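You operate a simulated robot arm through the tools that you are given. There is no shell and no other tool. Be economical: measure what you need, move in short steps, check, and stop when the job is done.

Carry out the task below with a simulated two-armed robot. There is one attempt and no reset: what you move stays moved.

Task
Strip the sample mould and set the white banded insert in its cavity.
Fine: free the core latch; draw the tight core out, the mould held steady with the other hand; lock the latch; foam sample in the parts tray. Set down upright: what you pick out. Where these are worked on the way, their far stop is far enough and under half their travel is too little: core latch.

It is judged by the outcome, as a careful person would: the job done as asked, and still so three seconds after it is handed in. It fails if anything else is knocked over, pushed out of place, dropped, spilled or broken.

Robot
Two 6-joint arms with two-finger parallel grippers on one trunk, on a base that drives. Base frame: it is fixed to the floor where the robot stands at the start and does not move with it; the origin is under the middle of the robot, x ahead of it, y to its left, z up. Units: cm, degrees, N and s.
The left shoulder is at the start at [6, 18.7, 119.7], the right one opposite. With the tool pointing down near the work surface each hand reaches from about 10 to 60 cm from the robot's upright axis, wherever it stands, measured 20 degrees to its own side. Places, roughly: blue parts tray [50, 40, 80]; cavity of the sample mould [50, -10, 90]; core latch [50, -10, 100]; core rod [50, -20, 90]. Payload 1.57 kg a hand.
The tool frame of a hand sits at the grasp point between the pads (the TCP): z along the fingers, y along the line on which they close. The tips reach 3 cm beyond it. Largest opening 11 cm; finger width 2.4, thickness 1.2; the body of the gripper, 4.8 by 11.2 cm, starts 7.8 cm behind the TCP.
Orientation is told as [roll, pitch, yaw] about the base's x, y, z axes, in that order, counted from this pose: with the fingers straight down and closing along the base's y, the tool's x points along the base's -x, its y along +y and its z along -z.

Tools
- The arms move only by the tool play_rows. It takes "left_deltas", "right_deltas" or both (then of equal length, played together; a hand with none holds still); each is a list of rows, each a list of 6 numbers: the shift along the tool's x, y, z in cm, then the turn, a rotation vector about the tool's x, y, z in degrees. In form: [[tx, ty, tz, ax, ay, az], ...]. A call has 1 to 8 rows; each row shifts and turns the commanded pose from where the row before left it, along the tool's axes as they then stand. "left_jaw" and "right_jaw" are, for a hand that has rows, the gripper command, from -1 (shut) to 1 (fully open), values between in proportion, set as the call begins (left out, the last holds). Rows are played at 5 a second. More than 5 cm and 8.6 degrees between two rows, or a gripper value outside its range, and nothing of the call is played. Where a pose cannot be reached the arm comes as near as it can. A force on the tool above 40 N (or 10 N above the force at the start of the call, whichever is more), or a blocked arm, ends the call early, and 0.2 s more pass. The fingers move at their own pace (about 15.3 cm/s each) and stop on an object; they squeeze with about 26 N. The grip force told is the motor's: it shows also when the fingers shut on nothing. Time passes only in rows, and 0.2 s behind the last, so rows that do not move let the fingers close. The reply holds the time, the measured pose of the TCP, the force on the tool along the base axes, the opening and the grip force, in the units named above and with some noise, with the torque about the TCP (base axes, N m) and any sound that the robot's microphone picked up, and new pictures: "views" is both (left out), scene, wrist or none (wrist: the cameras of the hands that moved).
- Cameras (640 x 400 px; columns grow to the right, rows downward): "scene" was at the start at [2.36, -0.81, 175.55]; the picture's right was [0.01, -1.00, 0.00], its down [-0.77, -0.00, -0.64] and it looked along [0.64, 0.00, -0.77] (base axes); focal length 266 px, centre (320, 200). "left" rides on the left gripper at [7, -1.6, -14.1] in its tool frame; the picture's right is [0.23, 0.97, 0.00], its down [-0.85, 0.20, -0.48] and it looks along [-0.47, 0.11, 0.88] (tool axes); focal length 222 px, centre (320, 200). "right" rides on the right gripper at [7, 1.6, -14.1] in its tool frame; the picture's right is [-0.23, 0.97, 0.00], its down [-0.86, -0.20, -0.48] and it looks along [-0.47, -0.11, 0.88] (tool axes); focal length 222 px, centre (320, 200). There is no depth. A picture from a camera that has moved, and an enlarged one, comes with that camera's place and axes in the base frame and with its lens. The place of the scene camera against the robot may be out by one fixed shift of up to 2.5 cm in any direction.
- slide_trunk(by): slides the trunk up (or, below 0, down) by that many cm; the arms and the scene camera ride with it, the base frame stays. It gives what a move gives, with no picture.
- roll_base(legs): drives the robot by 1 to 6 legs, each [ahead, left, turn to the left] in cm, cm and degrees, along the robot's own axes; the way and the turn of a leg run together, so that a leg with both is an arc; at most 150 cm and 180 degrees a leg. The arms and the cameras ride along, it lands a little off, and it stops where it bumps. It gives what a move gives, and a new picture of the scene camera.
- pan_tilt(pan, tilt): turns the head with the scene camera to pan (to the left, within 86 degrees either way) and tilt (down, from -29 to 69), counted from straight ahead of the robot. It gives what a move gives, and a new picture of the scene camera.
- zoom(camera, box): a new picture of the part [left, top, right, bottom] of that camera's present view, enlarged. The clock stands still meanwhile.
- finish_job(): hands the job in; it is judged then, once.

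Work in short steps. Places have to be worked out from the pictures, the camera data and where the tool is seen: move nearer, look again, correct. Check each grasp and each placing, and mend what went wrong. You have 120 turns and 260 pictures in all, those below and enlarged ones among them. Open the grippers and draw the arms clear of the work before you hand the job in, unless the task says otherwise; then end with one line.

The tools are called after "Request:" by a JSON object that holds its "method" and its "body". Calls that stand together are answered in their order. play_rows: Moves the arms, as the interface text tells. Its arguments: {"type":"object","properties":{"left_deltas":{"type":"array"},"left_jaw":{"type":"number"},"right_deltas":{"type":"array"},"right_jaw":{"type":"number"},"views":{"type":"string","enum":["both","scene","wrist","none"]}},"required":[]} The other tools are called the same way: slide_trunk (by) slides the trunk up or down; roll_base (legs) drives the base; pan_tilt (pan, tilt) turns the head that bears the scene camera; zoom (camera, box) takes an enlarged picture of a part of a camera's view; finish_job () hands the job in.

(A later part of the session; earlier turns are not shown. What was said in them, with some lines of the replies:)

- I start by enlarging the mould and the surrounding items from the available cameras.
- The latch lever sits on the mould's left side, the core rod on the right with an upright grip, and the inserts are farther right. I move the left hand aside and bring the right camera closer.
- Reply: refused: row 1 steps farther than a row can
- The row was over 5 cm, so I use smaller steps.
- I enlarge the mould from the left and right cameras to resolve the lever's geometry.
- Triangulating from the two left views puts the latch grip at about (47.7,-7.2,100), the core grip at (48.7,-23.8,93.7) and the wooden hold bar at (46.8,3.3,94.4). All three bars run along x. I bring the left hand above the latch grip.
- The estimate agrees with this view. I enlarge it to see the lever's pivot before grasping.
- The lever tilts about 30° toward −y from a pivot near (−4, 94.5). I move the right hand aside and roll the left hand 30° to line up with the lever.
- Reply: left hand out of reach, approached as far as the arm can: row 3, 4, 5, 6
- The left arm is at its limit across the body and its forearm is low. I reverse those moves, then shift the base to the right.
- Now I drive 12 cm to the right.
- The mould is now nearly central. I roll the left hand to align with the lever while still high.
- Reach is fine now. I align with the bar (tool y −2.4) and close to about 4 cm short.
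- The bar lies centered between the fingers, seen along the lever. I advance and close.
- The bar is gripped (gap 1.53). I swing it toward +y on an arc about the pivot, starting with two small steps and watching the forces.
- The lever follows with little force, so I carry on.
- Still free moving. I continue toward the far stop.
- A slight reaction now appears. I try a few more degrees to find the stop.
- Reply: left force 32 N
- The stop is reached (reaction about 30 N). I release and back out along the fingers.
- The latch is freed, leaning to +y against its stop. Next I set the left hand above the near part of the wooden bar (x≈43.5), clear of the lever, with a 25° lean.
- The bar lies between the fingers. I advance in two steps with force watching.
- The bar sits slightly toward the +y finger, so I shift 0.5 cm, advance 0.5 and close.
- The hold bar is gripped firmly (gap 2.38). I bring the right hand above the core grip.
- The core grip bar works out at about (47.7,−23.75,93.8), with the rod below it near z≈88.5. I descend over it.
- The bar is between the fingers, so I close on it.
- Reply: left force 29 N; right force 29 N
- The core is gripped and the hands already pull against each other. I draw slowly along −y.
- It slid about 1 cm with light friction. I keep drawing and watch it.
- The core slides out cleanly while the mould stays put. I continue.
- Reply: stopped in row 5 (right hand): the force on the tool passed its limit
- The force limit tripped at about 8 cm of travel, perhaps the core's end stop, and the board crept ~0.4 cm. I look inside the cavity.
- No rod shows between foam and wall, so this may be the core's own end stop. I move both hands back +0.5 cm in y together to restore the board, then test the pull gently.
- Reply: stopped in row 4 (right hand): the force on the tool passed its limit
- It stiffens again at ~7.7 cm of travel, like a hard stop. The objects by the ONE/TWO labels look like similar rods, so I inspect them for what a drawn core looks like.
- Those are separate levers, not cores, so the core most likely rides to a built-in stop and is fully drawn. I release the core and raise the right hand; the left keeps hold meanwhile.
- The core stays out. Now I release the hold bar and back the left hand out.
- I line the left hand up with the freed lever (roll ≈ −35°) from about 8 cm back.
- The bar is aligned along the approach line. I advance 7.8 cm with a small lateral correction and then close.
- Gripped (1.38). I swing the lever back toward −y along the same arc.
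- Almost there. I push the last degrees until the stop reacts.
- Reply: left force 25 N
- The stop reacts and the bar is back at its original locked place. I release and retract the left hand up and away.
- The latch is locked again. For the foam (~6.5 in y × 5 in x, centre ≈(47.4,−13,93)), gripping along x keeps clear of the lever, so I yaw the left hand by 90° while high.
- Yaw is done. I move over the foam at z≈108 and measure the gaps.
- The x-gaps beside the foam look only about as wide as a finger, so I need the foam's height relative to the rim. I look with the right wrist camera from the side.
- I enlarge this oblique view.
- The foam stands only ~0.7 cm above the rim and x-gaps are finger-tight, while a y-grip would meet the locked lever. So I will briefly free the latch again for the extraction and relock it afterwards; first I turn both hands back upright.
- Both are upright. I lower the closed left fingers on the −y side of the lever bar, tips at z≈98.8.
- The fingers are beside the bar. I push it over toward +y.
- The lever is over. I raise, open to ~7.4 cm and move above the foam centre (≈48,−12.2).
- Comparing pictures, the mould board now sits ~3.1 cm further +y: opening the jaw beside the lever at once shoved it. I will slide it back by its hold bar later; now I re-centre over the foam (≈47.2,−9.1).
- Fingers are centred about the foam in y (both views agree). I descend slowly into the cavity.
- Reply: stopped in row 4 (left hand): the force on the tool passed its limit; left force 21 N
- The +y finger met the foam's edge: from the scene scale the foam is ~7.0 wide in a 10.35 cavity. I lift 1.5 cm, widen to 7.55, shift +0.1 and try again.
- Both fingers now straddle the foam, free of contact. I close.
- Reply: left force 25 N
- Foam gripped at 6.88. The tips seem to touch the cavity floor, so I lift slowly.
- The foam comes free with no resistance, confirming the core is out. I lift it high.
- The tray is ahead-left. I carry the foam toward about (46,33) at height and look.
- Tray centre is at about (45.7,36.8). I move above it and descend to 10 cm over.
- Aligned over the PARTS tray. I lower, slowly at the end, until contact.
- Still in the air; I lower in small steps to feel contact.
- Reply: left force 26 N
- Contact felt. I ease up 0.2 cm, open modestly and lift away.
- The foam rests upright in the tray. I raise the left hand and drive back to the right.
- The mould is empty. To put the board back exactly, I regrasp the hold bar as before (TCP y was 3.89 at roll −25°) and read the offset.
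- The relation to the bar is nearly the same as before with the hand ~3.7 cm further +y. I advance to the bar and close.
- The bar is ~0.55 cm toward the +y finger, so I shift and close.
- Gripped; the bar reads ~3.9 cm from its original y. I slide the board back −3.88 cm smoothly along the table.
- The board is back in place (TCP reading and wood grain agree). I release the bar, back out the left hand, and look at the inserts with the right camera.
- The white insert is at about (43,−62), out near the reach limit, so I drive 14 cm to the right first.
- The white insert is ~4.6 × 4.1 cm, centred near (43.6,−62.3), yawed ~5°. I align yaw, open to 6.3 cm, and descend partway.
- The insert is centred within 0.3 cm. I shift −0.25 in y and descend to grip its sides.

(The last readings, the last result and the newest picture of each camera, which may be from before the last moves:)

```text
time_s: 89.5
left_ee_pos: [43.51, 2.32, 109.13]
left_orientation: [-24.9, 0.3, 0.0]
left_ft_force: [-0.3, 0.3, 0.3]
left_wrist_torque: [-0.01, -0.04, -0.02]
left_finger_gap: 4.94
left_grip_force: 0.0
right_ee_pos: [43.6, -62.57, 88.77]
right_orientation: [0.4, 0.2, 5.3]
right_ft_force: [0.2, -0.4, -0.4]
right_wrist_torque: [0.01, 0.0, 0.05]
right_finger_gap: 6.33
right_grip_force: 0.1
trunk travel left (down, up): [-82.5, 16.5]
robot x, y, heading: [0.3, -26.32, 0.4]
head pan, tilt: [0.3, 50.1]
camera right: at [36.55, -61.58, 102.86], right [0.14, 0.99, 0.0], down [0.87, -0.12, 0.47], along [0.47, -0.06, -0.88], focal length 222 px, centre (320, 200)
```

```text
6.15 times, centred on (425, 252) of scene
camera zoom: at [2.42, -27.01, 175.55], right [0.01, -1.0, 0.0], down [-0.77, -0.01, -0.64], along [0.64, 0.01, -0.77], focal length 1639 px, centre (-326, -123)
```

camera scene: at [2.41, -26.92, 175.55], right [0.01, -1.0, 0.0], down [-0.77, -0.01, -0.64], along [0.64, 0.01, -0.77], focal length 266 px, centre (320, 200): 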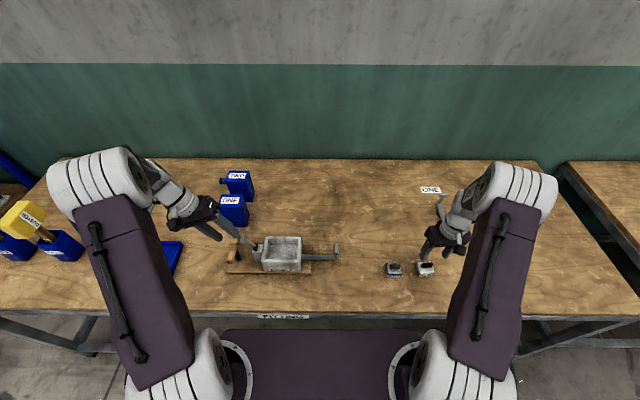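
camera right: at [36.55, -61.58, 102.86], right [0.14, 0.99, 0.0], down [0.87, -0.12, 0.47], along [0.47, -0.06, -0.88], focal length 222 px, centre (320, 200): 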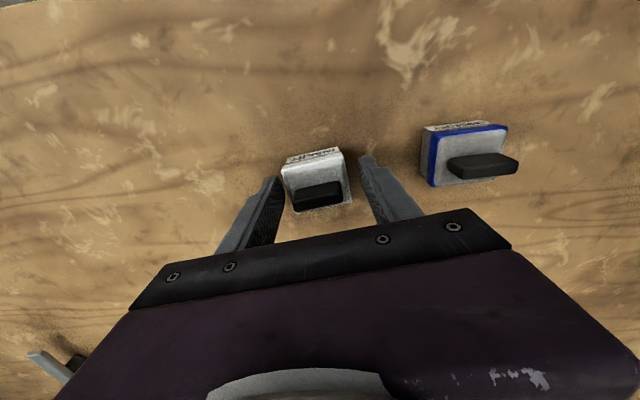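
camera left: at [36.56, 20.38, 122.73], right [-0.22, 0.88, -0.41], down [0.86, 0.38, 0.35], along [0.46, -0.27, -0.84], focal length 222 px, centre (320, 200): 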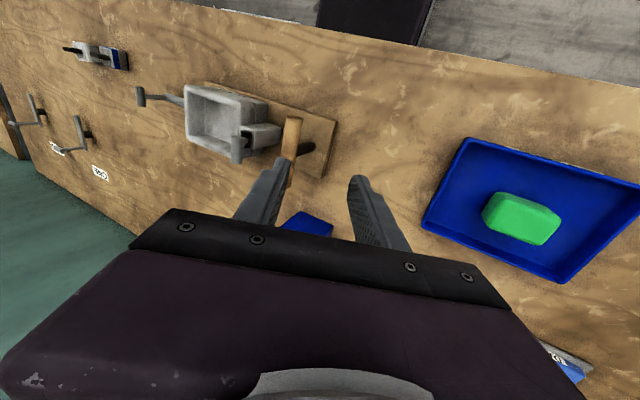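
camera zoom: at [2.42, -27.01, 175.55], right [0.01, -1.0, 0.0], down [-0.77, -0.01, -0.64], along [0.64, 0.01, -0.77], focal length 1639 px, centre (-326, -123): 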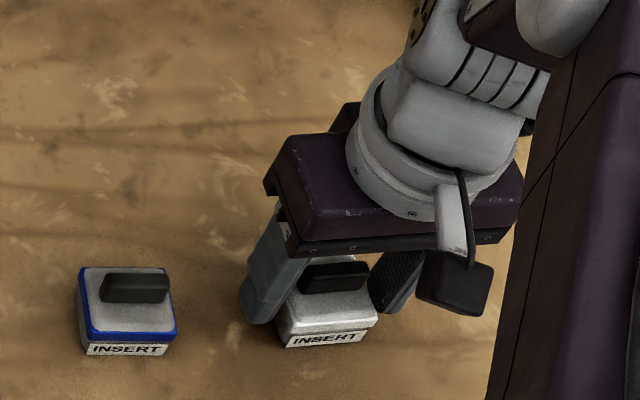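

Fingers flank the block, which sits slightly toward the −y finger. I shift −0.3 and close.

Request:
{"method": "play_rows", "body": {"right_deltas": [[0, -0.3, 0, 0, 0, 0], [0, 0, 0, 0, 0, 0]], "views": "none"}}

Request:
{"method": "play_rows", "body": {"right_deltas": [[0, 0, 0, 0, 0, 0], [0, 0, 0, 0, 0, 0], [0, 0, 0, 0, 0, 0]], "right_jaw": -0.7, "views": "wrist"}}

Request:
{"method": "zoom", "body": {"camera": "right", "box": [200, 90, 440, 240]}}

```text
time_s: 90.1
left_ee_pos: [43.46, 2.22, 109.13]
left_orientation: [-24.9, 0.2, 0.1]
left_ft_force: [0.1, 0.0, 0.0]
left_wrist_torque: [0.0, -0.02, 0.0]
left_finger_gap: 4.95
left_grip_force: 0.2
right_ee_pos: [43.7, -62.99, 88.73]
right_orientation: [0.4, 0.3, 5.3]
right_ft_force: [0.3, 0.2, 0.1]
right_wrist_torque: [0.0, 0.01, 0.03]
right_finger_gap: 6.33
right_grip_force: 0.1
trunk travel left (down, up): [-82.5, 16.5]
robot x, y, heading: [-0.04, -25.85, 0.2]
head pan, tilt: [0.3, 50.1]
```

```text
time_s: 90.9
left_ee_pos: [43.39, 2.24, 109.1]
left_orientation: [-24.9, 0.2, -0.1]
left_ft_force: [-0.5, 0.6, 0.3]
left_wrist_torque: [-0.01, -0.02, 0.0]
left_finger_gap: 4.97
left_grip_force: 0.1
right_ee_pos: [43.64, -62.93, 88.72]
right_orientation: [0.4, 0.3, 5.2]
right_ft_force: [0.2, 0.6, -0.3]
right_wrist_torque: [-0.02, 0.0, -0.01]
right_finger_gap: 4.75
right_grip_force: 25.9
trunk travel left (down, up): [-82.5, 16.5]
robot x, y, heading: [-0.05, -26.75, 0.3]
head pan, tilt: [0.3, 50.1]
camera right: at [36.57, -61.91, 102.86], right [0.14, 0.99, 0.0], down [0.87, -0.12, 0.47], along [0.47, -0.06, -0.88], focal length 222 px, centre (320, 200)
```

right: 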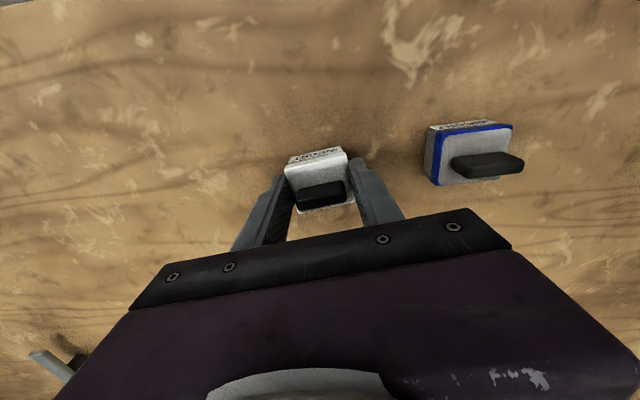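

```text
2.67 times, centred on (320, 165) of right
camera zoom: at [36.57, -61.91, 102.86], right [0.14, 0.99, 0.0], down [0.87, -0.12, 0.47], along [0.47, -0.06, -0.88], focal length 592 px, centre (320, 293)
```

zoom: 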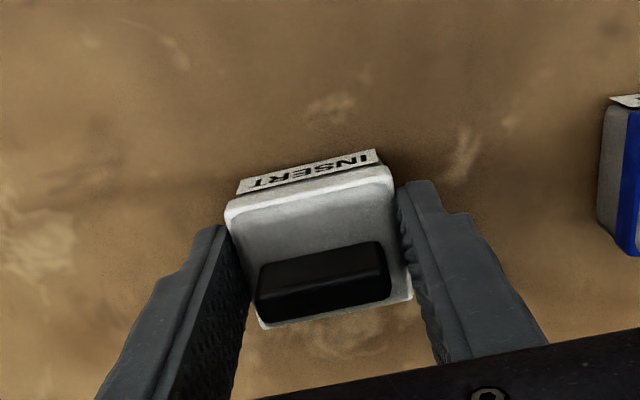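

The white insert is gripped (4.75). I lift it high, then drive back 14 cm.

Request:
{"method": "play_rows", "body": {"right_deltas": [[0, 0, -1.5, 0, 0, 0], [0, 0, -4, 0, 0, 0], [0, 0, -4.5, 0, 0, 0], [0, 0, -4.5, 0, 0, 0], [0, 0, -4.5, 0, 0, 0], [0, 0, -4, 0, 0, 0], [0, 0, 0, 0, 0, 2.5], [0, 0, 0, 0, 0, 2.5]], "views": "wrist"}}

Request:
{"method": "roll_base", "body": {"legs": [[0, 14, 0]]}}

```text
time_s: 92.7
left_ee_pos: [43.52, 2.11, 109.06]
left_orientation: [-24.8, 0.2, -0.1]
left_ft_force: [0.9, 0.5, -0.3]
left_wrist_torque: [-0.02, 0.0, 0.0]
left_finger_gap: 4.96
left_grip_force: 0.0
right_ee_pos: [43.78, -62.98, 112.02]
right_orientation: [0.3, 0.5, 0.3]
right_ft_force: [1.1, -0.7, -2.1]
right_wrist_torque: [0.0, 0.0, 0.0]
right_finger_gap: 4.75
right_grip_force: 25.9
trunk travel left (down, up): [-82.5, 16.5]
robot x, y, heading: [-0.04, -26.61, 0.5]
head pan, tilt: [0.3, 50.1]
camera right: at [36.82, -61.26, 126.17], right [0.22, 0.97, 0.0], down [0.86, -0.2, 0.47], along [0.46, -0.1, -0.88], focal length 222 px, centre (320, 200)
```

right: 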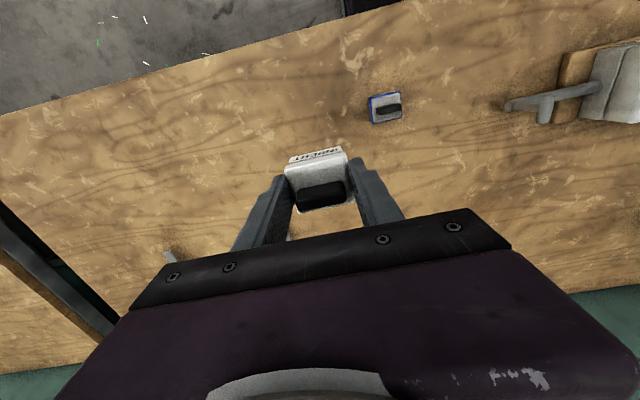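

```text
time_s: 94.1
left_ee_pos: [43.34, 16.26, 109.07]
left_orientation: [-24.7, 0.1, 0.1]
left_ft_force: [0.0, 0.0, -0.6]
left_wrist_torque: [-0.02, 0.0, 0.02]
left_finger_gap: 4.96
left_grip_force: 0.1
right_ee_pos: [43.84, -48.95, 111.84]
right_orientation: [0.3, 0.5, 0.4]
right_ft_force: [-0.6, 0.0, -1.7]
right_wrist_torque: [0.0, -0.01, -0.01]
right_finger_gap: 4.73
right_grip_force: 26.2
trunk travel left (down, up): [-82.5, 16.5]
robot x, y, heading: [-0.31, -12.03, 0.6]
head pan, tilt: [0.3, 50.1]
camera scene: at [2.35, -13.2, 175.55], right [0.01, -1.0, 0.0], down [-0.77, -0.01, -0.64], along [0.64, 0.01, -0.77], focal length 266 px, centre (320, 200)
```

scene: 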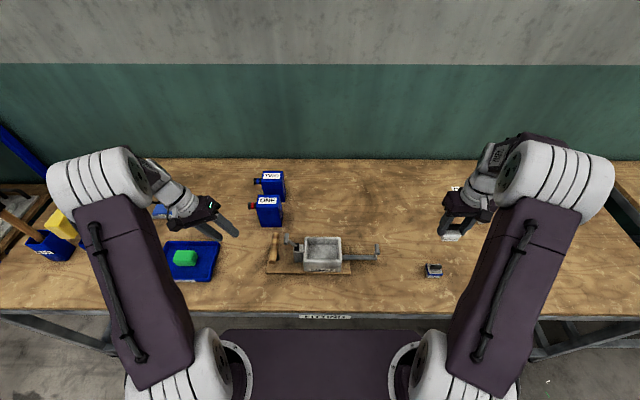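

I carry the insert over toward the cavity at the same height.

Request:
{"method": "play_rows", "body": {"right_deltas": [[-0.5, 4.25, 0, 0, 0, 0], [-0.5, 4.25, 0, 0, 0, 0], [-0.5, 4.25, 0, 0, 0, 0], [-0.5, 4.25, 0, 0, 0, 0], [-0.5, 4.25, 0, 0, 0, 0], [-0.5, 4.25, 0, 0, 0, 0], [-0.5, 4.25, 0, 0, 0, 0], [-0.5, 4.25, 0, 0, 0, 0]]}}

Request:
{"method": "zoom", "body": {"camera": "right", "box": [200, 60, 440, 210]}}

Request:
{"method": "zoom", "body": {"camera": "scene", "box": [260, 190, 400, 280]}}

```text
time_s: 95.9
left_ee_pos: [43.31, 16.56, 108.94]
left_orientation: [-24.9, 0.2, 0.1]
left_ft_force: [0.0, 0.1, 0.0]
left_wrist_torque: [-0.01, 0.05, 0.04]
left_finger_gap: 4.94
left_grip_force: 0.1
right_ee_pos: [47.45, -14.8, 112.19]
right_orientation: [0.2, 0.4, 0.5]
right_ft_force: [0.0, 0.7, -2.5]
right_wrist_torque: [0.0, -0.01, -0.03]
right_finger_gap: 4.75
right_grip_force: 26.0
trunk travel left (down, up): [-82.5, 16.5]
robot x, y, heading: [-0.02, -12.02, 0.4]
head pan, tilt: [0.3, 50.1]
camera scene: at [2.39, -12.63, 175.55], right [0.01, -1.0, 0.0], down [-0.77, -0.01, -0.64], along [0.64, 0.01, -0.77], focal length 266 px, centre (320, 200)
camera right: at [40.56, -13.11, 126.38], right [0.22, 0.98, 0.0], down [0.86, -0.2, 0.47], along [0.46, -0.1, -0.88], focal length 222 px, centre (320, 200)
```

scene: 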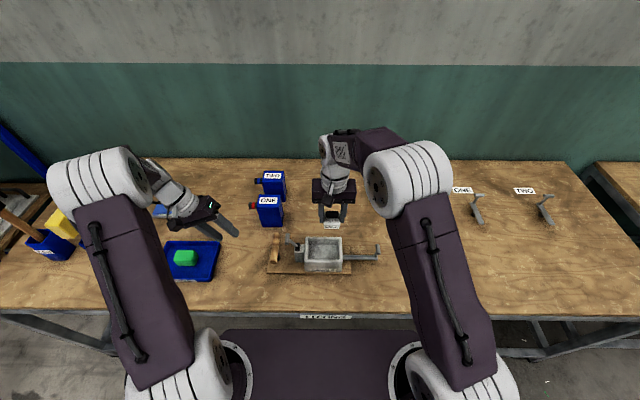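
right: 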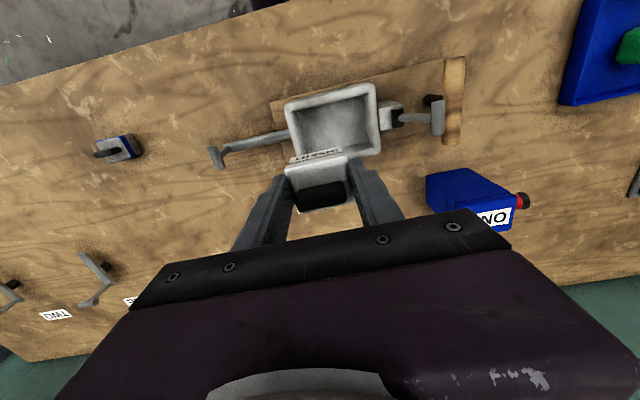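

```text
2.67 times, centred on (320, 135) of right
camera zoom: at [40.56, -13.11, 126.38], right [0.22, 0.98, 0.0], down [0.86, -0.2, 0.47], along [0.46, -0.1, -0.88], focal length 592 px, centre (320, 373)
```

zoom: 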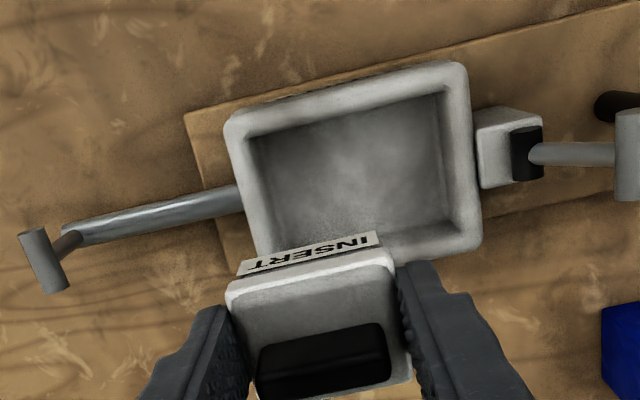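

```text
4.44 times, centred on (330, 235) of scene
camera zoom: at [2.39, -12.63, 175.55], right [0.01, -1.0, 0.0], down [-0.77, -0.01, -0.64], along [0.64, 0.01, -0.77], focal length 1184 px, centre (276, 44)
```

zoom: 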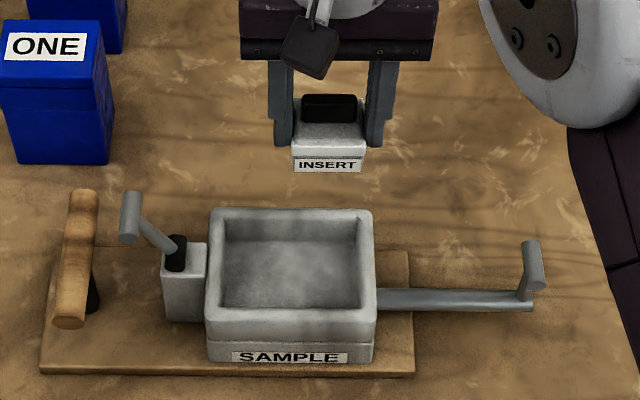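

The cavity centre works out at about (47.0,−12.6) with margins ~1.5 cm. I shift there and lower to just above the rim.

Request:
{"method": "play_rows", "body": {"right_deltas": [[0.4, 2.2, 0, 0, 0, 0], [0, 0, 3.5, 0, 0, 0], [0, 0, 3.5, 0, 0, 0], [0, 0, 3, 0, 0, 0], [0, 0, 0, 0, 0, 0]], "views": "wrist"}}

Request:
{"method": "zoom", "body": {"camera": "right", "box": [200, 60, 440, 210]}}

Request:
{"method": "zoom", "body": {"camera": "scene", "box": [260, 190, 400, 280]}}

```text
time_s: 97.1
left_ee_pos: [43.3, 16.51, 109.07]
left_orientation: [-24.9, 0.2, 0.1]
left_ft_force: [0.1, -0.3, 0.6]
left_wrist_torque: [0.0, -0.01, 0.02]
left_finger_gap: 4.97
left_grip_force: 0.1
right_ee_pos: [47.2, -11.95, 102.14]
right_orientation: [0.4, 0.3, 0.4]
right_ft_force: [-0.2, 0.6, -1.2]
right_wrist_torque: [-0.01, -0.01, -0.04]
right_finger_gap: 4.76
right_grip_force: 25.7
trunk travel left (down, up): [-82.5, 16.5]
robot x, y, heading: [-0.14, -12.02, 0.0]
head pan, tilt: [0.3, 50.1]
camera right: at [40.22, -10.36, 116.3], right [0.22, 0.98, 0.0], down [0.86, -0.2, 0.47], along [0.46, -0.1, -0.88], focal length 222 px, centre (320, 200)
```

right: 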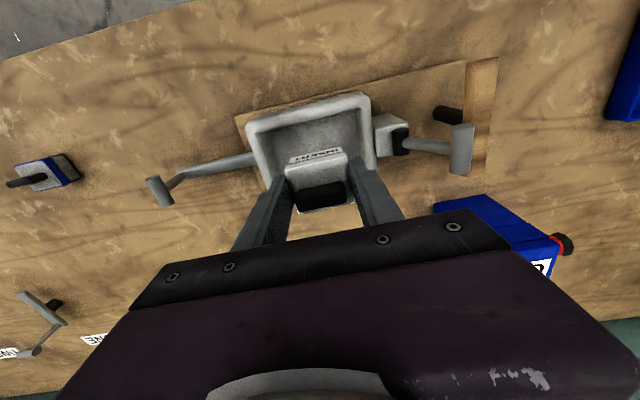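

```text
2.67 times, centred on (320, 135) of right
camera zoom: at [40.22, -10.36, 116.3], right [0.22, 0.98, 0.0], down [0.86, -0.2, 0.47], along [0.46, -0.1, -0.88], focal length 592 px, centre (320, 373)
```

zoom: 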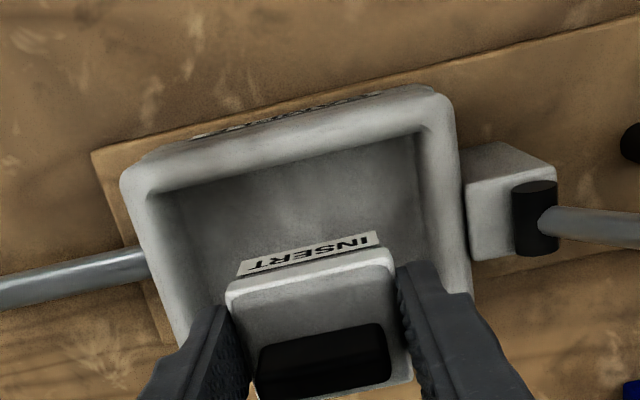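

```text
4.44 times, centred on (330, 235) of scene
camera zoom: at [2.34, -12.81, 175.55], right [0.01, -1.0, 0.0], down [-0.77, -0.01, -0.64], along [0.64, 0.01, -0.77], focal length 1184 px, centre (276, 44)
```

zoom: 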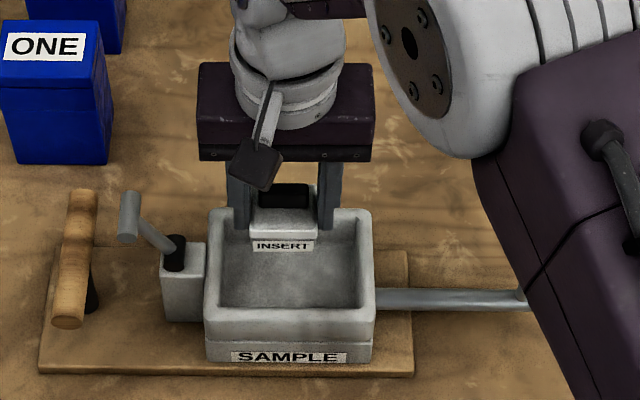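

I shift −0.55 in y and −0.3 in x, and lower into the cavity.

Request:
{"method": "play_rows", "body": {"right_deltas": [[0.3, -0.55, 0, 0, 0, 0], [0, 0, 2, 0, 0, 0], [0, 0, 2, 0, 0, 0], [0, 0, 1.5, 0, 0, 0], [0, 0, 0, 0, 0, 0]], "views": "wrist"}}

Request:
{"method": "zoom", "body": {"camera": "right", "box": [200, 60, 440, 210]}}

Request:
{"method": "zoom", "body": {"camera": "scene", "box": [260, 190, 400, 280]}}

```text
time_s: 98.3
left_ee_pos: [43.4, 16.42, 109.05]
left_orientation: [-24.8, 0.2, 0.1]
left_ft_force: [-0.2, 0.7, -0.4]
left_wrist_torque: [0.0, -0.01, 0.04]
left_finger_gap: 4.95
left_grip_force: 0.0
right_ee_pos: [46.78, -12.86, 96.54]
right_orientation: [0.3, 0.2, 0.4]
right_ft_force: [-0.1, 0.4, -1.1]
right_wrist_torque: [0.0, 0.03, 0.01]
right_finger_gap: 4.72
right_grip_force: 25.3
trunk travel left (down, up): [-82.5, 16.5]
robot x, y, heading: [0.12, -11.87, 0.8]
head pan, tilt: [0.3, 50.1]
camera right: at [39.72, -11.23, 110.75], right [0.22, 0.98, 0.0], down [0.86, -0.2, 0.47], along [0.46, -0.1, -0.88], focal length 222 px, centre (320, 200)
```

right: 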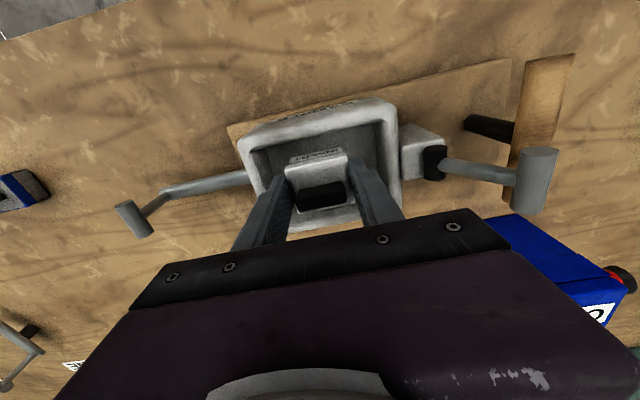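

```text
2.67 times, centred on (320, 135) of right
camera zoom: at [39.72, -11.23, 110.75], right [0.22, 0.98, 0.0], down [0.86, -0.2, 0.47], along [0.46, -0.1, -0.88], focal length 592 px, centre (320, 373)
```

zoom: 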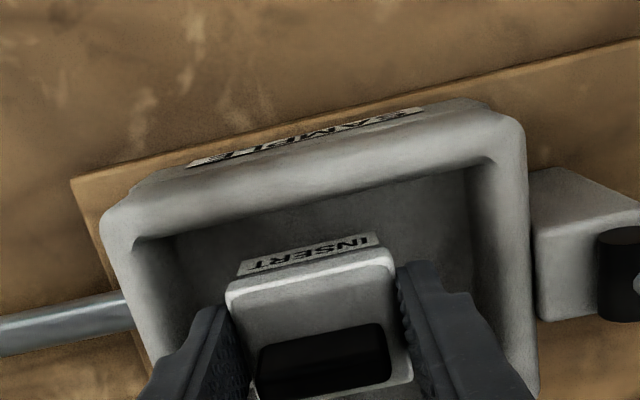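

```text
4.44 times, centred on (330, 235) of scene
camera zoom: at [2.35, -12.83, 175.55], right [0.01, -1.0, 0.0], down [-0.77, -0.01, -0.64], along [0.64, 0.01, -0.77], focal length 1184 px, centre (276, 44)
```

zoom: 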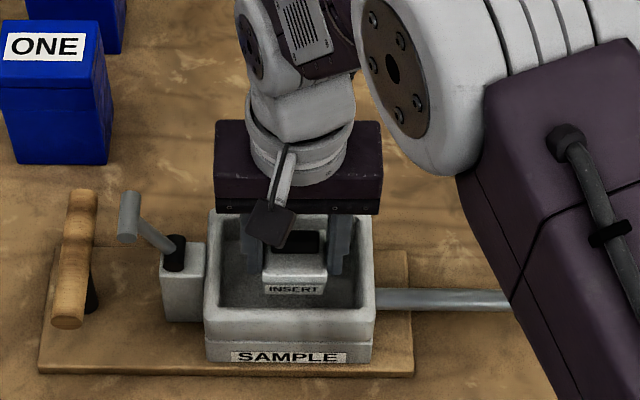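

The insert is inside with clearance all round. I lower gently to the floor.

Request:
{"method": "play_rows", "body": {"right_deltas": [[0, 0.2, 0.5, 0, 0, 0], [0, 0, 0.5, 0, 0, 0], [0, 0, 0.3, 0, 0, 0], [0, 0, 0.3, 0, 0, 0], [0, 0, 0, 0, 0, 0]], "views": "none"}}

```text
time_s: 99.5
left_ee_pos: [43.31, 16.51, 109.03]
left_orientation: [-24.8, 0.2, 0.1]
left_ft_force: [-0.1, 0.3, 0.0]
left_wrist_torque: [0.0, 0.02, -0.01]
left_finger_gap: 4.94
left_grip_force: 0.1
right_ee_pos: [46.86, -12.63, 95.01]
right_orientation: [0.3, 0.4, 0.3]
right_ft_force: [0.2, 0.2, -1.3]
right_wrist_torque: [-0.01, -0.01, 0.04]
right_finger_gap: 4.75
right_grip_force: 26.0
trunk travel left (down, up): [-82.5, 16.5]
robot x, y, heading: [-0.06, -12.11, 0.5]
head pan, tilt: [0.3, 50.1]
```

No contact yet; I continue down in small steps.

Request:
{"method": "play_rows", "body": {"right_deltas": [[0, 0, 0.3, 0, 0, 0], [0, 0, 0.3, 0, 0, 0], [0, 0, 0.3, 0, 0, 0], [0, 0, 0, 0, 0, 0]], "views": "none"}}

```text
time_s: 100.5
left_ee_pos: [43.23, 16.58, 109.05]
left_orientation: [-24.8, 0.2, 0.2]
left_ft_force: [0.2, 0.5, 0.5]
left_wrist_torque: [-0.01, -0.02, 0.0]
left_finger_gap: 4.97
left_grip_force: 0.1
right_ee_pos: [46.73, -12.72, 94.25]
right_orientation: [0.4, 0.4, 0.4]
right_ft_force: [-0.2, 0.2, -1.5]
right_wrist_torque: [-0.01, 0.03, 0.01]
right_finger_gap: 4.74
right_grip_force: 26.0
trunk travel left (down, up): [-82.5, 16.5]
robot x, y, heading: [-0.05, -12.23, 0.1]
head pan, tilt: [0.3, 50.1]
```

Request:
{"method": "play_rows", "body": {"right_deltas": [[0, 0, 0.3, 0, 0, 0], [0, 0, 0.3, 0, 0, 0], [0, 0, 0.3, 0, 0, 0], [0, 0, 0.3, 0, 0, 0], [0, 0, 0, 0, 0, 0]], "views": "none"}}

Request:
{"method": "zoom", "body": {"camera": "scene", "box": [280, 200, 380, 270]}}

```text
time_s: 101.7
left_ee_pos: [43.16, 16.46, 109.1]
left_orientation: [-24.9, 0.1, 0.1]
left_ft_force: [-0.6, -0.3, 0.5]
left_wrist_torque: [-0.03, -0.05, -0.01]
left_finger_gap: 4.93
left_grip_force: 0.1
right_ee_pos: [46.62, -12.68, 93.11]
right_orientation: [0.4, 0.1, 0.4]
right_ft_force: [3.1, -0.9, 22.1]
right_wrist_torque: [-0.26, -0.08, 0.02]
right_finger_gap: 4.77
right_grip_force: 26.3
trunk travel left (down, up): [-82.5, 16.5]
robot x, y, heading: [0.06, -11.93, 0.4]
head pan, tilt: [0.3, 50.1]
```

```text
5.71 times, centred on (330, 235) of scene
camera zoom: at [2.06, -12.84, 175.56], right [0.01, -1.0, 0.0], down [-0.77, -0.01, -0.64], along [0.64, 0.01, -0.77], focal length 1522 px, centre (263, 0)
```

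zoom: 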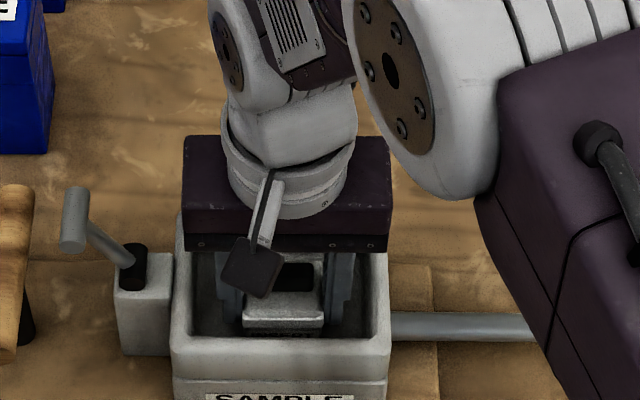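

Floor contact at 22 N. I ease up 0.2, open only to ~6.2 cm (staying inside the cavity) and rise straight up.

Request:
{"method": "play_rows", "body": {"right_deltas": [[0, 0, -0.2, 0, 0, 0], [0, 0, 0, 0, 0, 0]], "views": "none"}}

Request:
{"method": "play_rows", "body": {"right_deltas": [[0, 0, 0, 0, 0, 0], [0, 0, 0, 0, 0, 0], [0, 0, -2, 0, 0, 0], [0, 0, -4, 0, 0, 0], [0, 0, -4.5, 0, 0, 0], [0, 0, -4.5, 0, 0, 0], [0, -3, -3, 0, 0, 0], [0, -4.5, 0, 0, 0, 0]], "right_jaw": 0.12}}

Request:
{"method": "zoom", "body": {"camera": "scene", "box": [260, 200, 400, 290]}}

Request:
{"method": "zoom", "body": {"camera": "right", "box": [240, 60, 480, 210]}}

```text
time_s: 102.3
left_ee_pos: [43.35, 16.4, 109.0]
left_orientation: [-24.9, 0.2, 0.1]
left_ft_force: [-0.2, 0.2, -0.5]
left_wrist_torque: [-0.02, 0.03, -0.05]
left_finger_gap: 4.93
left_grip_force: 0.1
right_ee_pos: [46.46, -12.67, 93.13]
right_orientation: [0.2, 0.5, 0.4]
right_ft_force: [-0.4, -0.1, -1.3]
right_wrist_torque: [0.02, -0.04, 0.0]
right_finger_gap: 4.74
right_grip_force: 26.3
trunk travel left (down, up): [-82.5, 16.5]
robot x, y, heading: [0.1, -12.0, 0.5]
head pan, tilt: [0.3, 50.1]
```

```text
time_s: 104.1
left_ee_pos: [43.3, 16.32, 109.02]
left_orientation: [-24.8, 0.3, 0.2]
left_ft_force: [0.0, -0.3, -0.2]
left_wrist_torque: [0.03, -0.04, 0.01]
left_finger_gap: 4.96
left_grip_force: 0.1
right_ee_pos: [46.82, -20.49, 110.97]
right_orientation: [0.4, 0.4, 0.4]
right_ft_force: [0.3, 0.7, -0.7]
right_wrist_torque: [0.02, -0.03, -0.01]
right_finger_gap: 6.14
right_grip_force: 0.1
trunk travel left (down, up): [-82.5, 16.5]
robot x, y, heading: [-0.13, -11.93, 0.1]
head pan, tilt: [0.3, 50.1]
camera scene: at [2.36, -13.12, 175.55], right [0.01, -1.0, 0.0], down [-0.77, -0.01, -0.64], along [0.64, 0.01, -0.77], focal length 266 px, centre (320, 200)
camera right: at [39.81, -18.86, 125.16], right [0.22, 0.98, 0.01], down [0.86, -0.2, 0.47], along [0.46, -0.1, -0.88], focal length 222 px, centre (320, 200)
```

scene: 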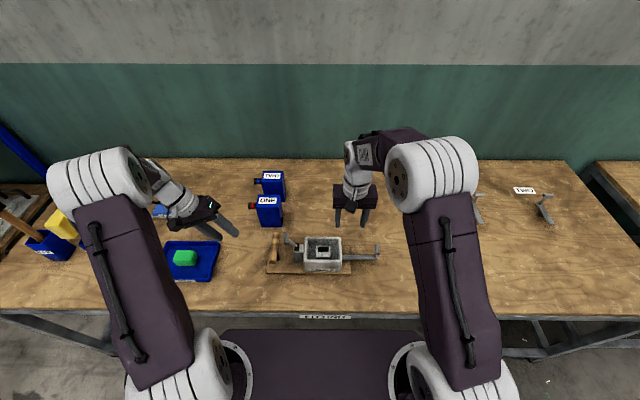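
right: 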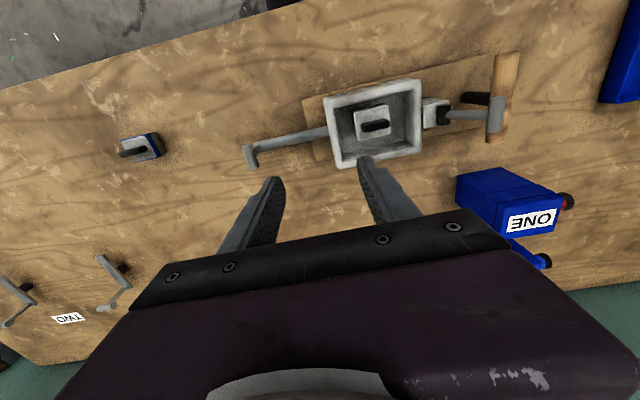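

```text
4.44 times, centred on (330, 245) of scene
camera zoom: at [2.36, -13.12, 175.55], right [0.01, -1.0, 0.0], down [-0.77, -0.01, -0.64], along [0.64, 0.01, -0.77], focal length 1184 px, centre (276, 0)
```

zoom: 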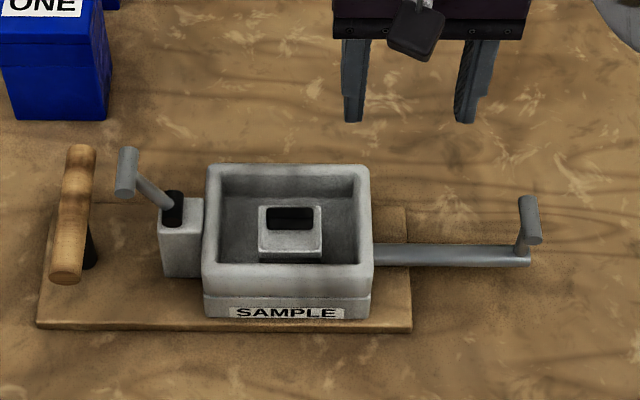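

```text
2.67 times, centred on (360, 135) of right
camera zoom: at [39.81, -18.86, 125.16], right [0.22, 0.98, 0.01], down [0.86, -0.2, 0.47], along [0.46, -0.1, -0.88], focal length 592 px, centre (213, 373)
```

zoom: 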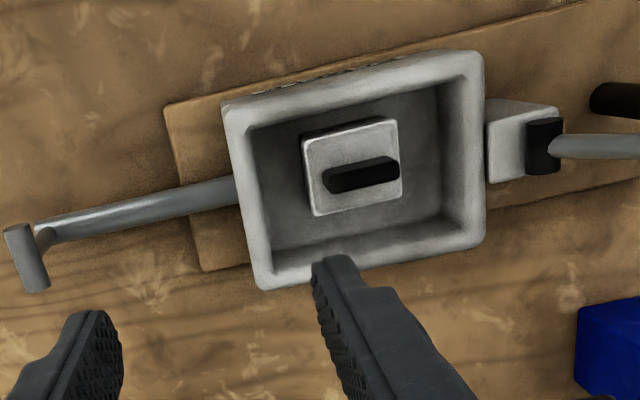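

The white insert sits upright in the cavity. Now I close the left fingers, straighten the hand and bring it to the +y side of the lever bar to relock it.

Request:
{"method": "play_rows", "body": {"left_deltas": [[0, 0, 0, -8.3, 0, 0], [0, 0, 0, -8.3, 0, 0], [0, 0, 0, -8.2, 0, 0], [-1.2, -4, 0, 0, 0, 0], [-1.2, -4, 0, 0, 0, 0], [-1.2, -3.5, 0, 0, 0, 0], [0, 0, 3.5, 0, 0, 0], [0, 0, 3.5, 0, 0, 0]], "left_jaw": -1}}

Request:
{"method": "zoom", "body": {"camera": "scene", "box": [240, 190, 380, 280]}}

```text
time_s: 105.9
left_ee_pos: [46.91, 4.81, 102.29]
left_orientation: [-0.1, 0.2, 0.1]
left_ft_force: [0.4, -0.9, -0.5]
left_wrist_torque: [0.01, 0.01, 0.0]
left_finger_gap: 0.0
left_grip_force: 21.4
right_ee_pos: [46.82, -20.35, 110.97]
right_orientation: [0.3, 0.3, 0.4]
right_ft_force: [0.0, 0.3, -0.5]
right_wrist_torque: [0.0, -0.03, 0.01]
right_finger_gap: 6.13
right_grip_force: 0.1
trunk travel left (down, up): [-82.5, 16.5]
robot x, y, heading: [0.05, -11.68, 0.1]
head pan, tilt: [0.3, 50.1]
camera scene: at [2.46, -12.82, 175.55], right [0.01, -1.0, 0.0], down [-0.77, -0.01, -0.64], along [0.64, 0.01, -0.77], focal length 266 px, centre (320, 200)
camera left: at [39.91, 3.19, 116.6], right [-0.23, 0.97, 0.0], down [0.86, 0.2, 0.48], along [0.46, 0.11, -0.88], focal length 222 px, centre (320, 200)
```

scene: 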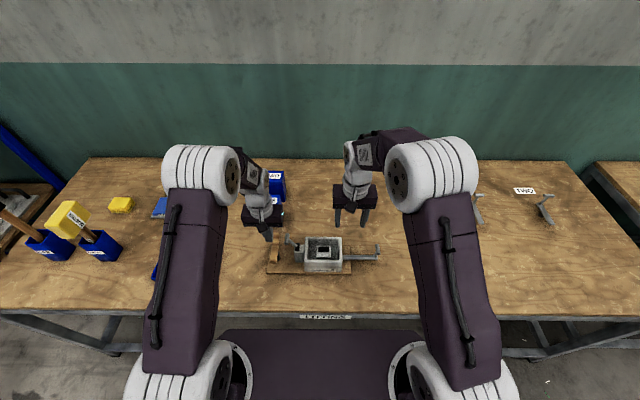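
left: 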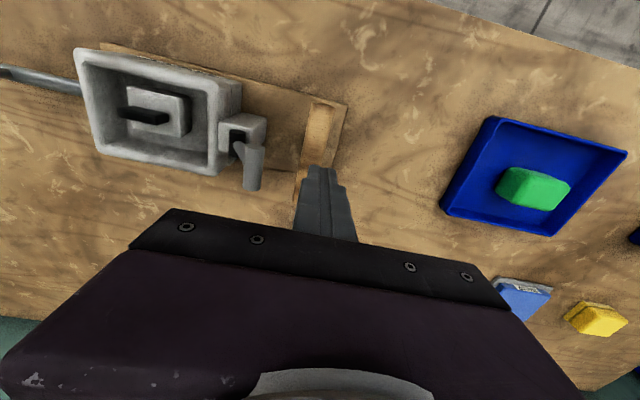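

```text
4.44 times, centred on (310, 235) of scene
camera zoom: at [2.46, -12.82, 175.55], right [0.01, -1.0, 0.0], down [-0.77, -0.01, -0.64], along [0.64, 0.01, -0.77], focal length 1184 px, centre (364, 44)
```

zoom: 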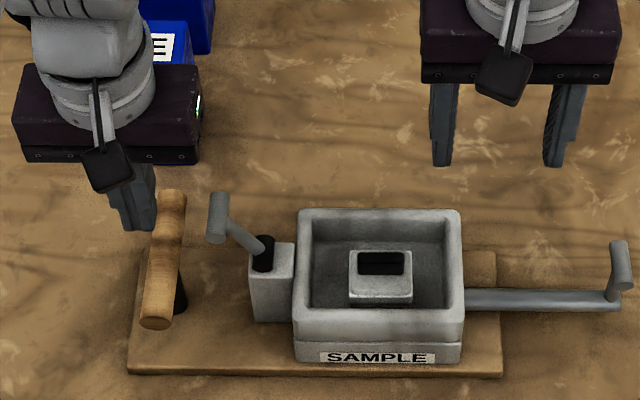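

The closed fingers are on the +y side of the bar. I push it back toward −y.

Request:
{"method": "play_rows", "body": {"left_deltas": [[0, -1.2, 0.3, 0, 0, 0], [0, -1.2, 0, 0, 0, 0], [0, -1.2, 0, 0, 0, 0], [0, -1.2, 0, 0, 0, 0], [0, -1.2, 0, 0, 0, 0], [0, -1.2, 0, 0, 0, 0], [0, -1.2, 0, 0, 0, 0], [0, -1.0, 0, 0, 0, 0]], "views": "none"}}

Request:
{"method": "play_rows", "body": {"left_deltas": [[0, -0.3, 0, 0, 0, 0], [0, -0.2, 0, 0, 0, 0], [0, -0.2, 0, 0, 0, 0], [0, 0, 0, 0, 0, 0]], "views": "scene"}}

Request:
{"method": "zoom", "body": {"camera": "scene", "box": [240, 190, 380, 280]}}

```text
time_s: 107.7
left_ee_pos: [47.03, -4.44, 101.97]
left_orientation: [-0.1, 0.3, 0.1]
left_ft_force: [-0.8, -0.7, 0.0]
left_wrist_torque: [0.03, 0.0, 0.0]
left_finger_gap: 0.0
left_grip_force: 20.9
right_ee_pos: [46.8, -20.16, 110.97]
right_orientation: [0.2, 0.3, 0.4]
right_ft_force: [0.7, 0.0, -0.4]
right_wrist_torque: [0.0, 0.01, 0.0]
right_finger_gap: 6.14
right_grip_force: 0.0
trunk travel left (down, up): [-82.5, 16.5]
robot x, y, heading: [-0.0, -11.97, 0.1]
head pan, tilt: [0.3, 50.1]
```

```text
time_s: 108.7
left_ee_pos: [46.86, -5.0, 101.89]
left_orientation: [-0.2, 0.1, 0.1]
left_ft_force: [0.6, 8.6, 8.1]
left_wrist_torque: [0.17, -0.04, 0.04]
left_finger_gap: 0.0
left_grip_force: 21.4
right_ee_pos: [46.67, -20.0, 111.0]
right_orientation: [0.2, 0.3, 0.4]
right_ft_force: [-0.1, 0.1, -0.4]
right_wrist_torque: [0.0, 0.04, -0.02]
right_finger_gap: 6.16
right_grip_force: 0.1
trunk travel left (down, up): [-82.5, 16.5]
robot x, y, heading: [0.04, -12.05, 0.4]
head pan, tilt: [0.3, 50.1]
camera scene: at [2.22, -12.63, 175.56], right [0.01, -1.0, 0.0], down [-0.77, -0.01, -0.64], along [0.64, 0.01, -0.77], focal length 266 px, centre (320, 200)
```

scene: 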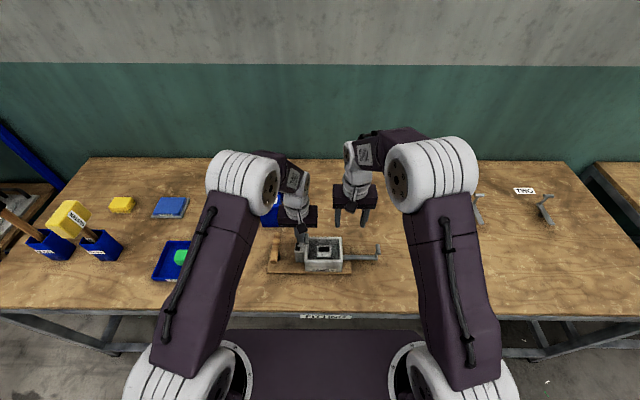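

```text
4.44 times, centred on (310, 235) of scene
camera zoom: at [2.22, -12.63, 175.56], right [0.01, -1.0, 0.0], down [-0.77, -0.01, -0.64], along [0.64, 0.01, -0.77], focal length 1184 px, centre (364, 44)
```

zoom: 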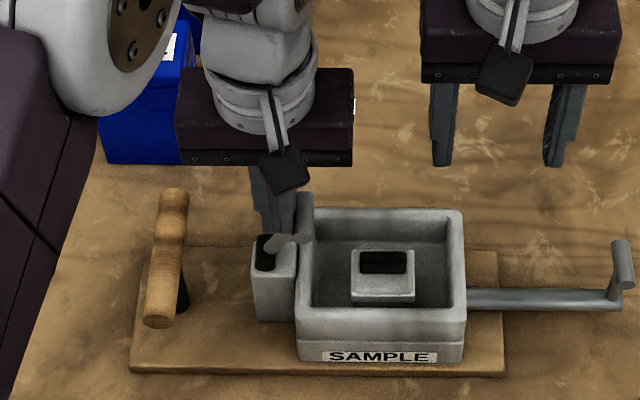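

The lever is at its locked stop (8 N reaction). I back off with the jaws kept shut, rise, and draw both arms clear.

Request:
{"method": "play_rows", "body": {"left_deltas": [[0, 0.5, 0, 0, 0, 0], [0, 0.3, -3, 0, 0, 0], [0, 0, -4.5, 0, 0, 0], [0, 2, -4, 0, 0, 0], [1, 4, -1, 0, 0, 0], [1, 4, 0, 0, 0, 0], [1, 4, 0, 0, 0, 0], [1, 3, 0, 0, 0, 0]], "right_deltas": [[0, 0, -1, 0, 0, 0], [0, -2, -2, 0, 0, 0], [0, -3, -2, 0, 0, 0], [0, -4, 0, 0, 0, 0], [1, -4, 0, 0, 0, 0], [1, -4, 0, 0, 0, 0], [1, -3, 0, 0, 0, 0], [1, 0, 0, 0, 0, 0]], "left_jaw": -1}}

Request:
{"method": "zoom", "body": {"camera": "scene", "box": [260, 200, 410, 295]}}

```text
time_s: 110.5
left_ee_pos: [43.01, 12.8, 114.03]
left_orientation: [-0.3, 0.1, 0.2]
left_ft_force: [0.1, 0.9, 0.3]
left_wrist_torque: [-0.03, -0.01, 0.04]
left_finger_gap: 0.01
left_grip_force: 21.8
right_ee_pos: [42.95, -40.37, 116.27]
right_orientation: [0.3, 0.3, 0.4]
right_ft_force: [-0.4, -0.1, 0.4]
right_wrist_torque: [-0.01, 0.01, -0.01]
right_finger_gap: 6.17
right_grip_force: 0.1
trunk travel left (down, up): [-82.5, 16.5]
robot x, y, heading: [-0.08, -12.28, -0.0]
head pan, tilt: [0.3, 50.1]
camera scene: at [2.21, -12.61, 175.55], right [0.01, -1.0, 0.0], down [-0.77, -0.01, -0.64], along [0.64, 0.01, -0.77], focal length 266 px, centre (320, 200)
camera right: at [35.92, -38.64, 130.43], right [0.22, 0.98, 0.0], down [0.86, -0.19, 0.47], along [0.46, -0.1, -0.88], focal length 222 px, centre (320, 200)
camera left: at [35.98, 11.22, 128.36], right [-0.23, 0.97, 0.0], down [0.86, 0.2, 0.48], along [0.46, 0.11, -0.88], focal length 222 px, centre (320, 200)
```

scene: 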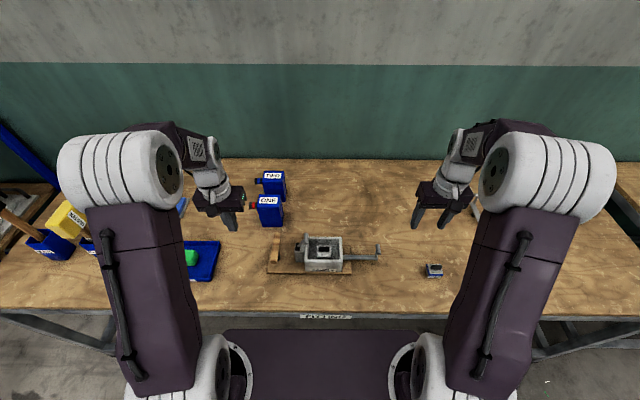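
right: 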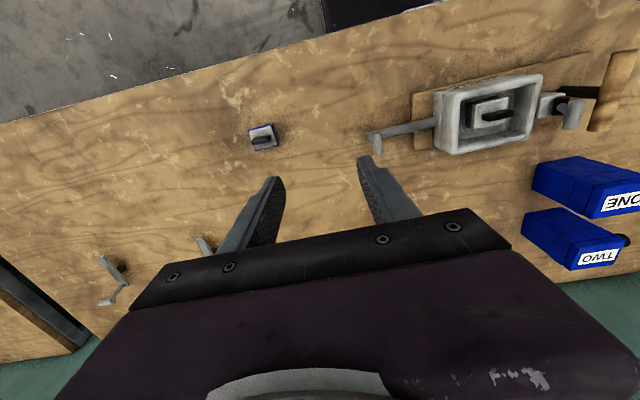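
left: 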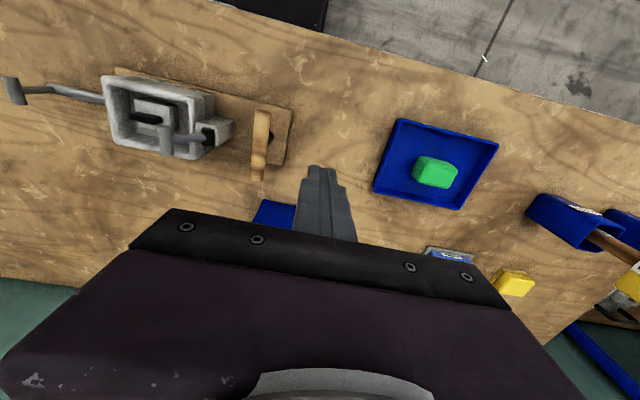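

```text
4.21 times, centred on (335, 248) of scene
camera zoom: at [2.21, -12.61, 175.55], right [0.01, -1.0, 0.0], down [-0.77, -0.01, -0.64], along [0.64, 0.01, -0.77], focal length 1122 px, centre (257, 0)
```

zoom: 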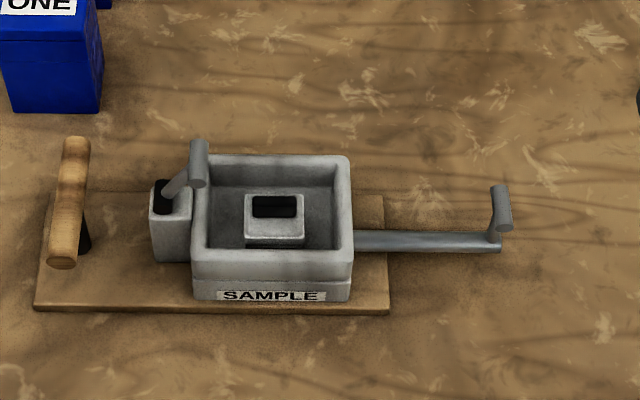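

Everything matches: latch locked, core drawn, insert seated, board within a few millimetres of its original place. I open the left gripper and take a last settling moment.

Request:
{"method": "play_rows", "body": {"left_deltas": [[1, 2, -2, 0, 0, 0], [0, 0, 0, 0, 0, 0], [0, 0, 0, 0, 0, 0]], "left_jaw": 0.8, "views": "scene"}}

Request:
{"method": "zoom", "body": {"camera": "left", "box": [60, 50, 540, 350]}}

```text
time_s: 111.3
left_ee_pos: [42.24, 14.47, 116.37]
left_orientation: [0.1, 0.2, 0.1]
left_ft_force: [-0.1, 0.7, -0.4]
left_wrist_torque: [0.0, -0.02, 0.02]
left_finger_gap: 9.93
left_grip_force: 0.1
right_ee_pos: [43.09, -40.42, 116.1]
right_orientation: [0.3, 0.4, 0.4]
right_ft_force: [0.2, 0.4, 0.0]
right_wrist_torque: [-0.01, 0.0, 0.0]
right_finger_gap: 6.15
right_grip_force: 0.0
trunk travel left (down, up): [-82.5, 16.5]
robot x, y, heading: [-0.24, -12.1, 0.6]
head pan, tilt: [0.3, 50.1]
camera scene: at [2.41, -12.9, 175.55], right [0.01, -1.0, 0.0], down [-0.77, -0.01, -0.64], along [0.64, 0.01, -0.77], focal length 266 px, centre (320, 200)
```

scene: 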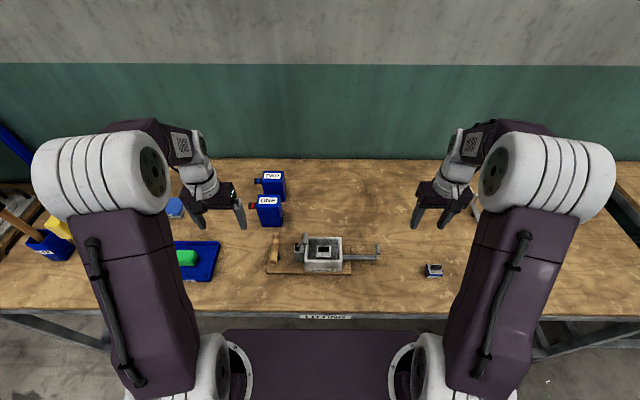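

```text
1.33 times, centred on (300, 200) of left
camera zoom: at [35.22, 12.88, 130.54], right [-0.23, 0.97, 0.0], down [0.86, 0.2, 0.48], along [0.46, 0.11, -0.88], focal length 296 px, centre (347, 200)
```

zoom: 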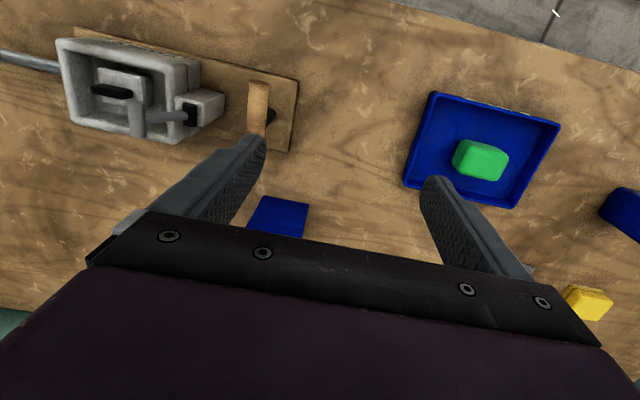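

All is in place and both hands are open and clear, so I hand the job in.

Request:
{"method": "finish_job", "body": {}}

```text
The job is handed in.
```

The job is handed in: core drawn to its stop, latch locked, foam upright in the parts tray, white-banded insert upright in the mould cavity. While I was lifting away, the left gripper opened against the latch lever and shoved the mould board about 4 cm. I slid it back to within about half a centimetre of where it started. I also unlocked the latch a second time to get the fingers around the foam, then relocked it after placing the insert.
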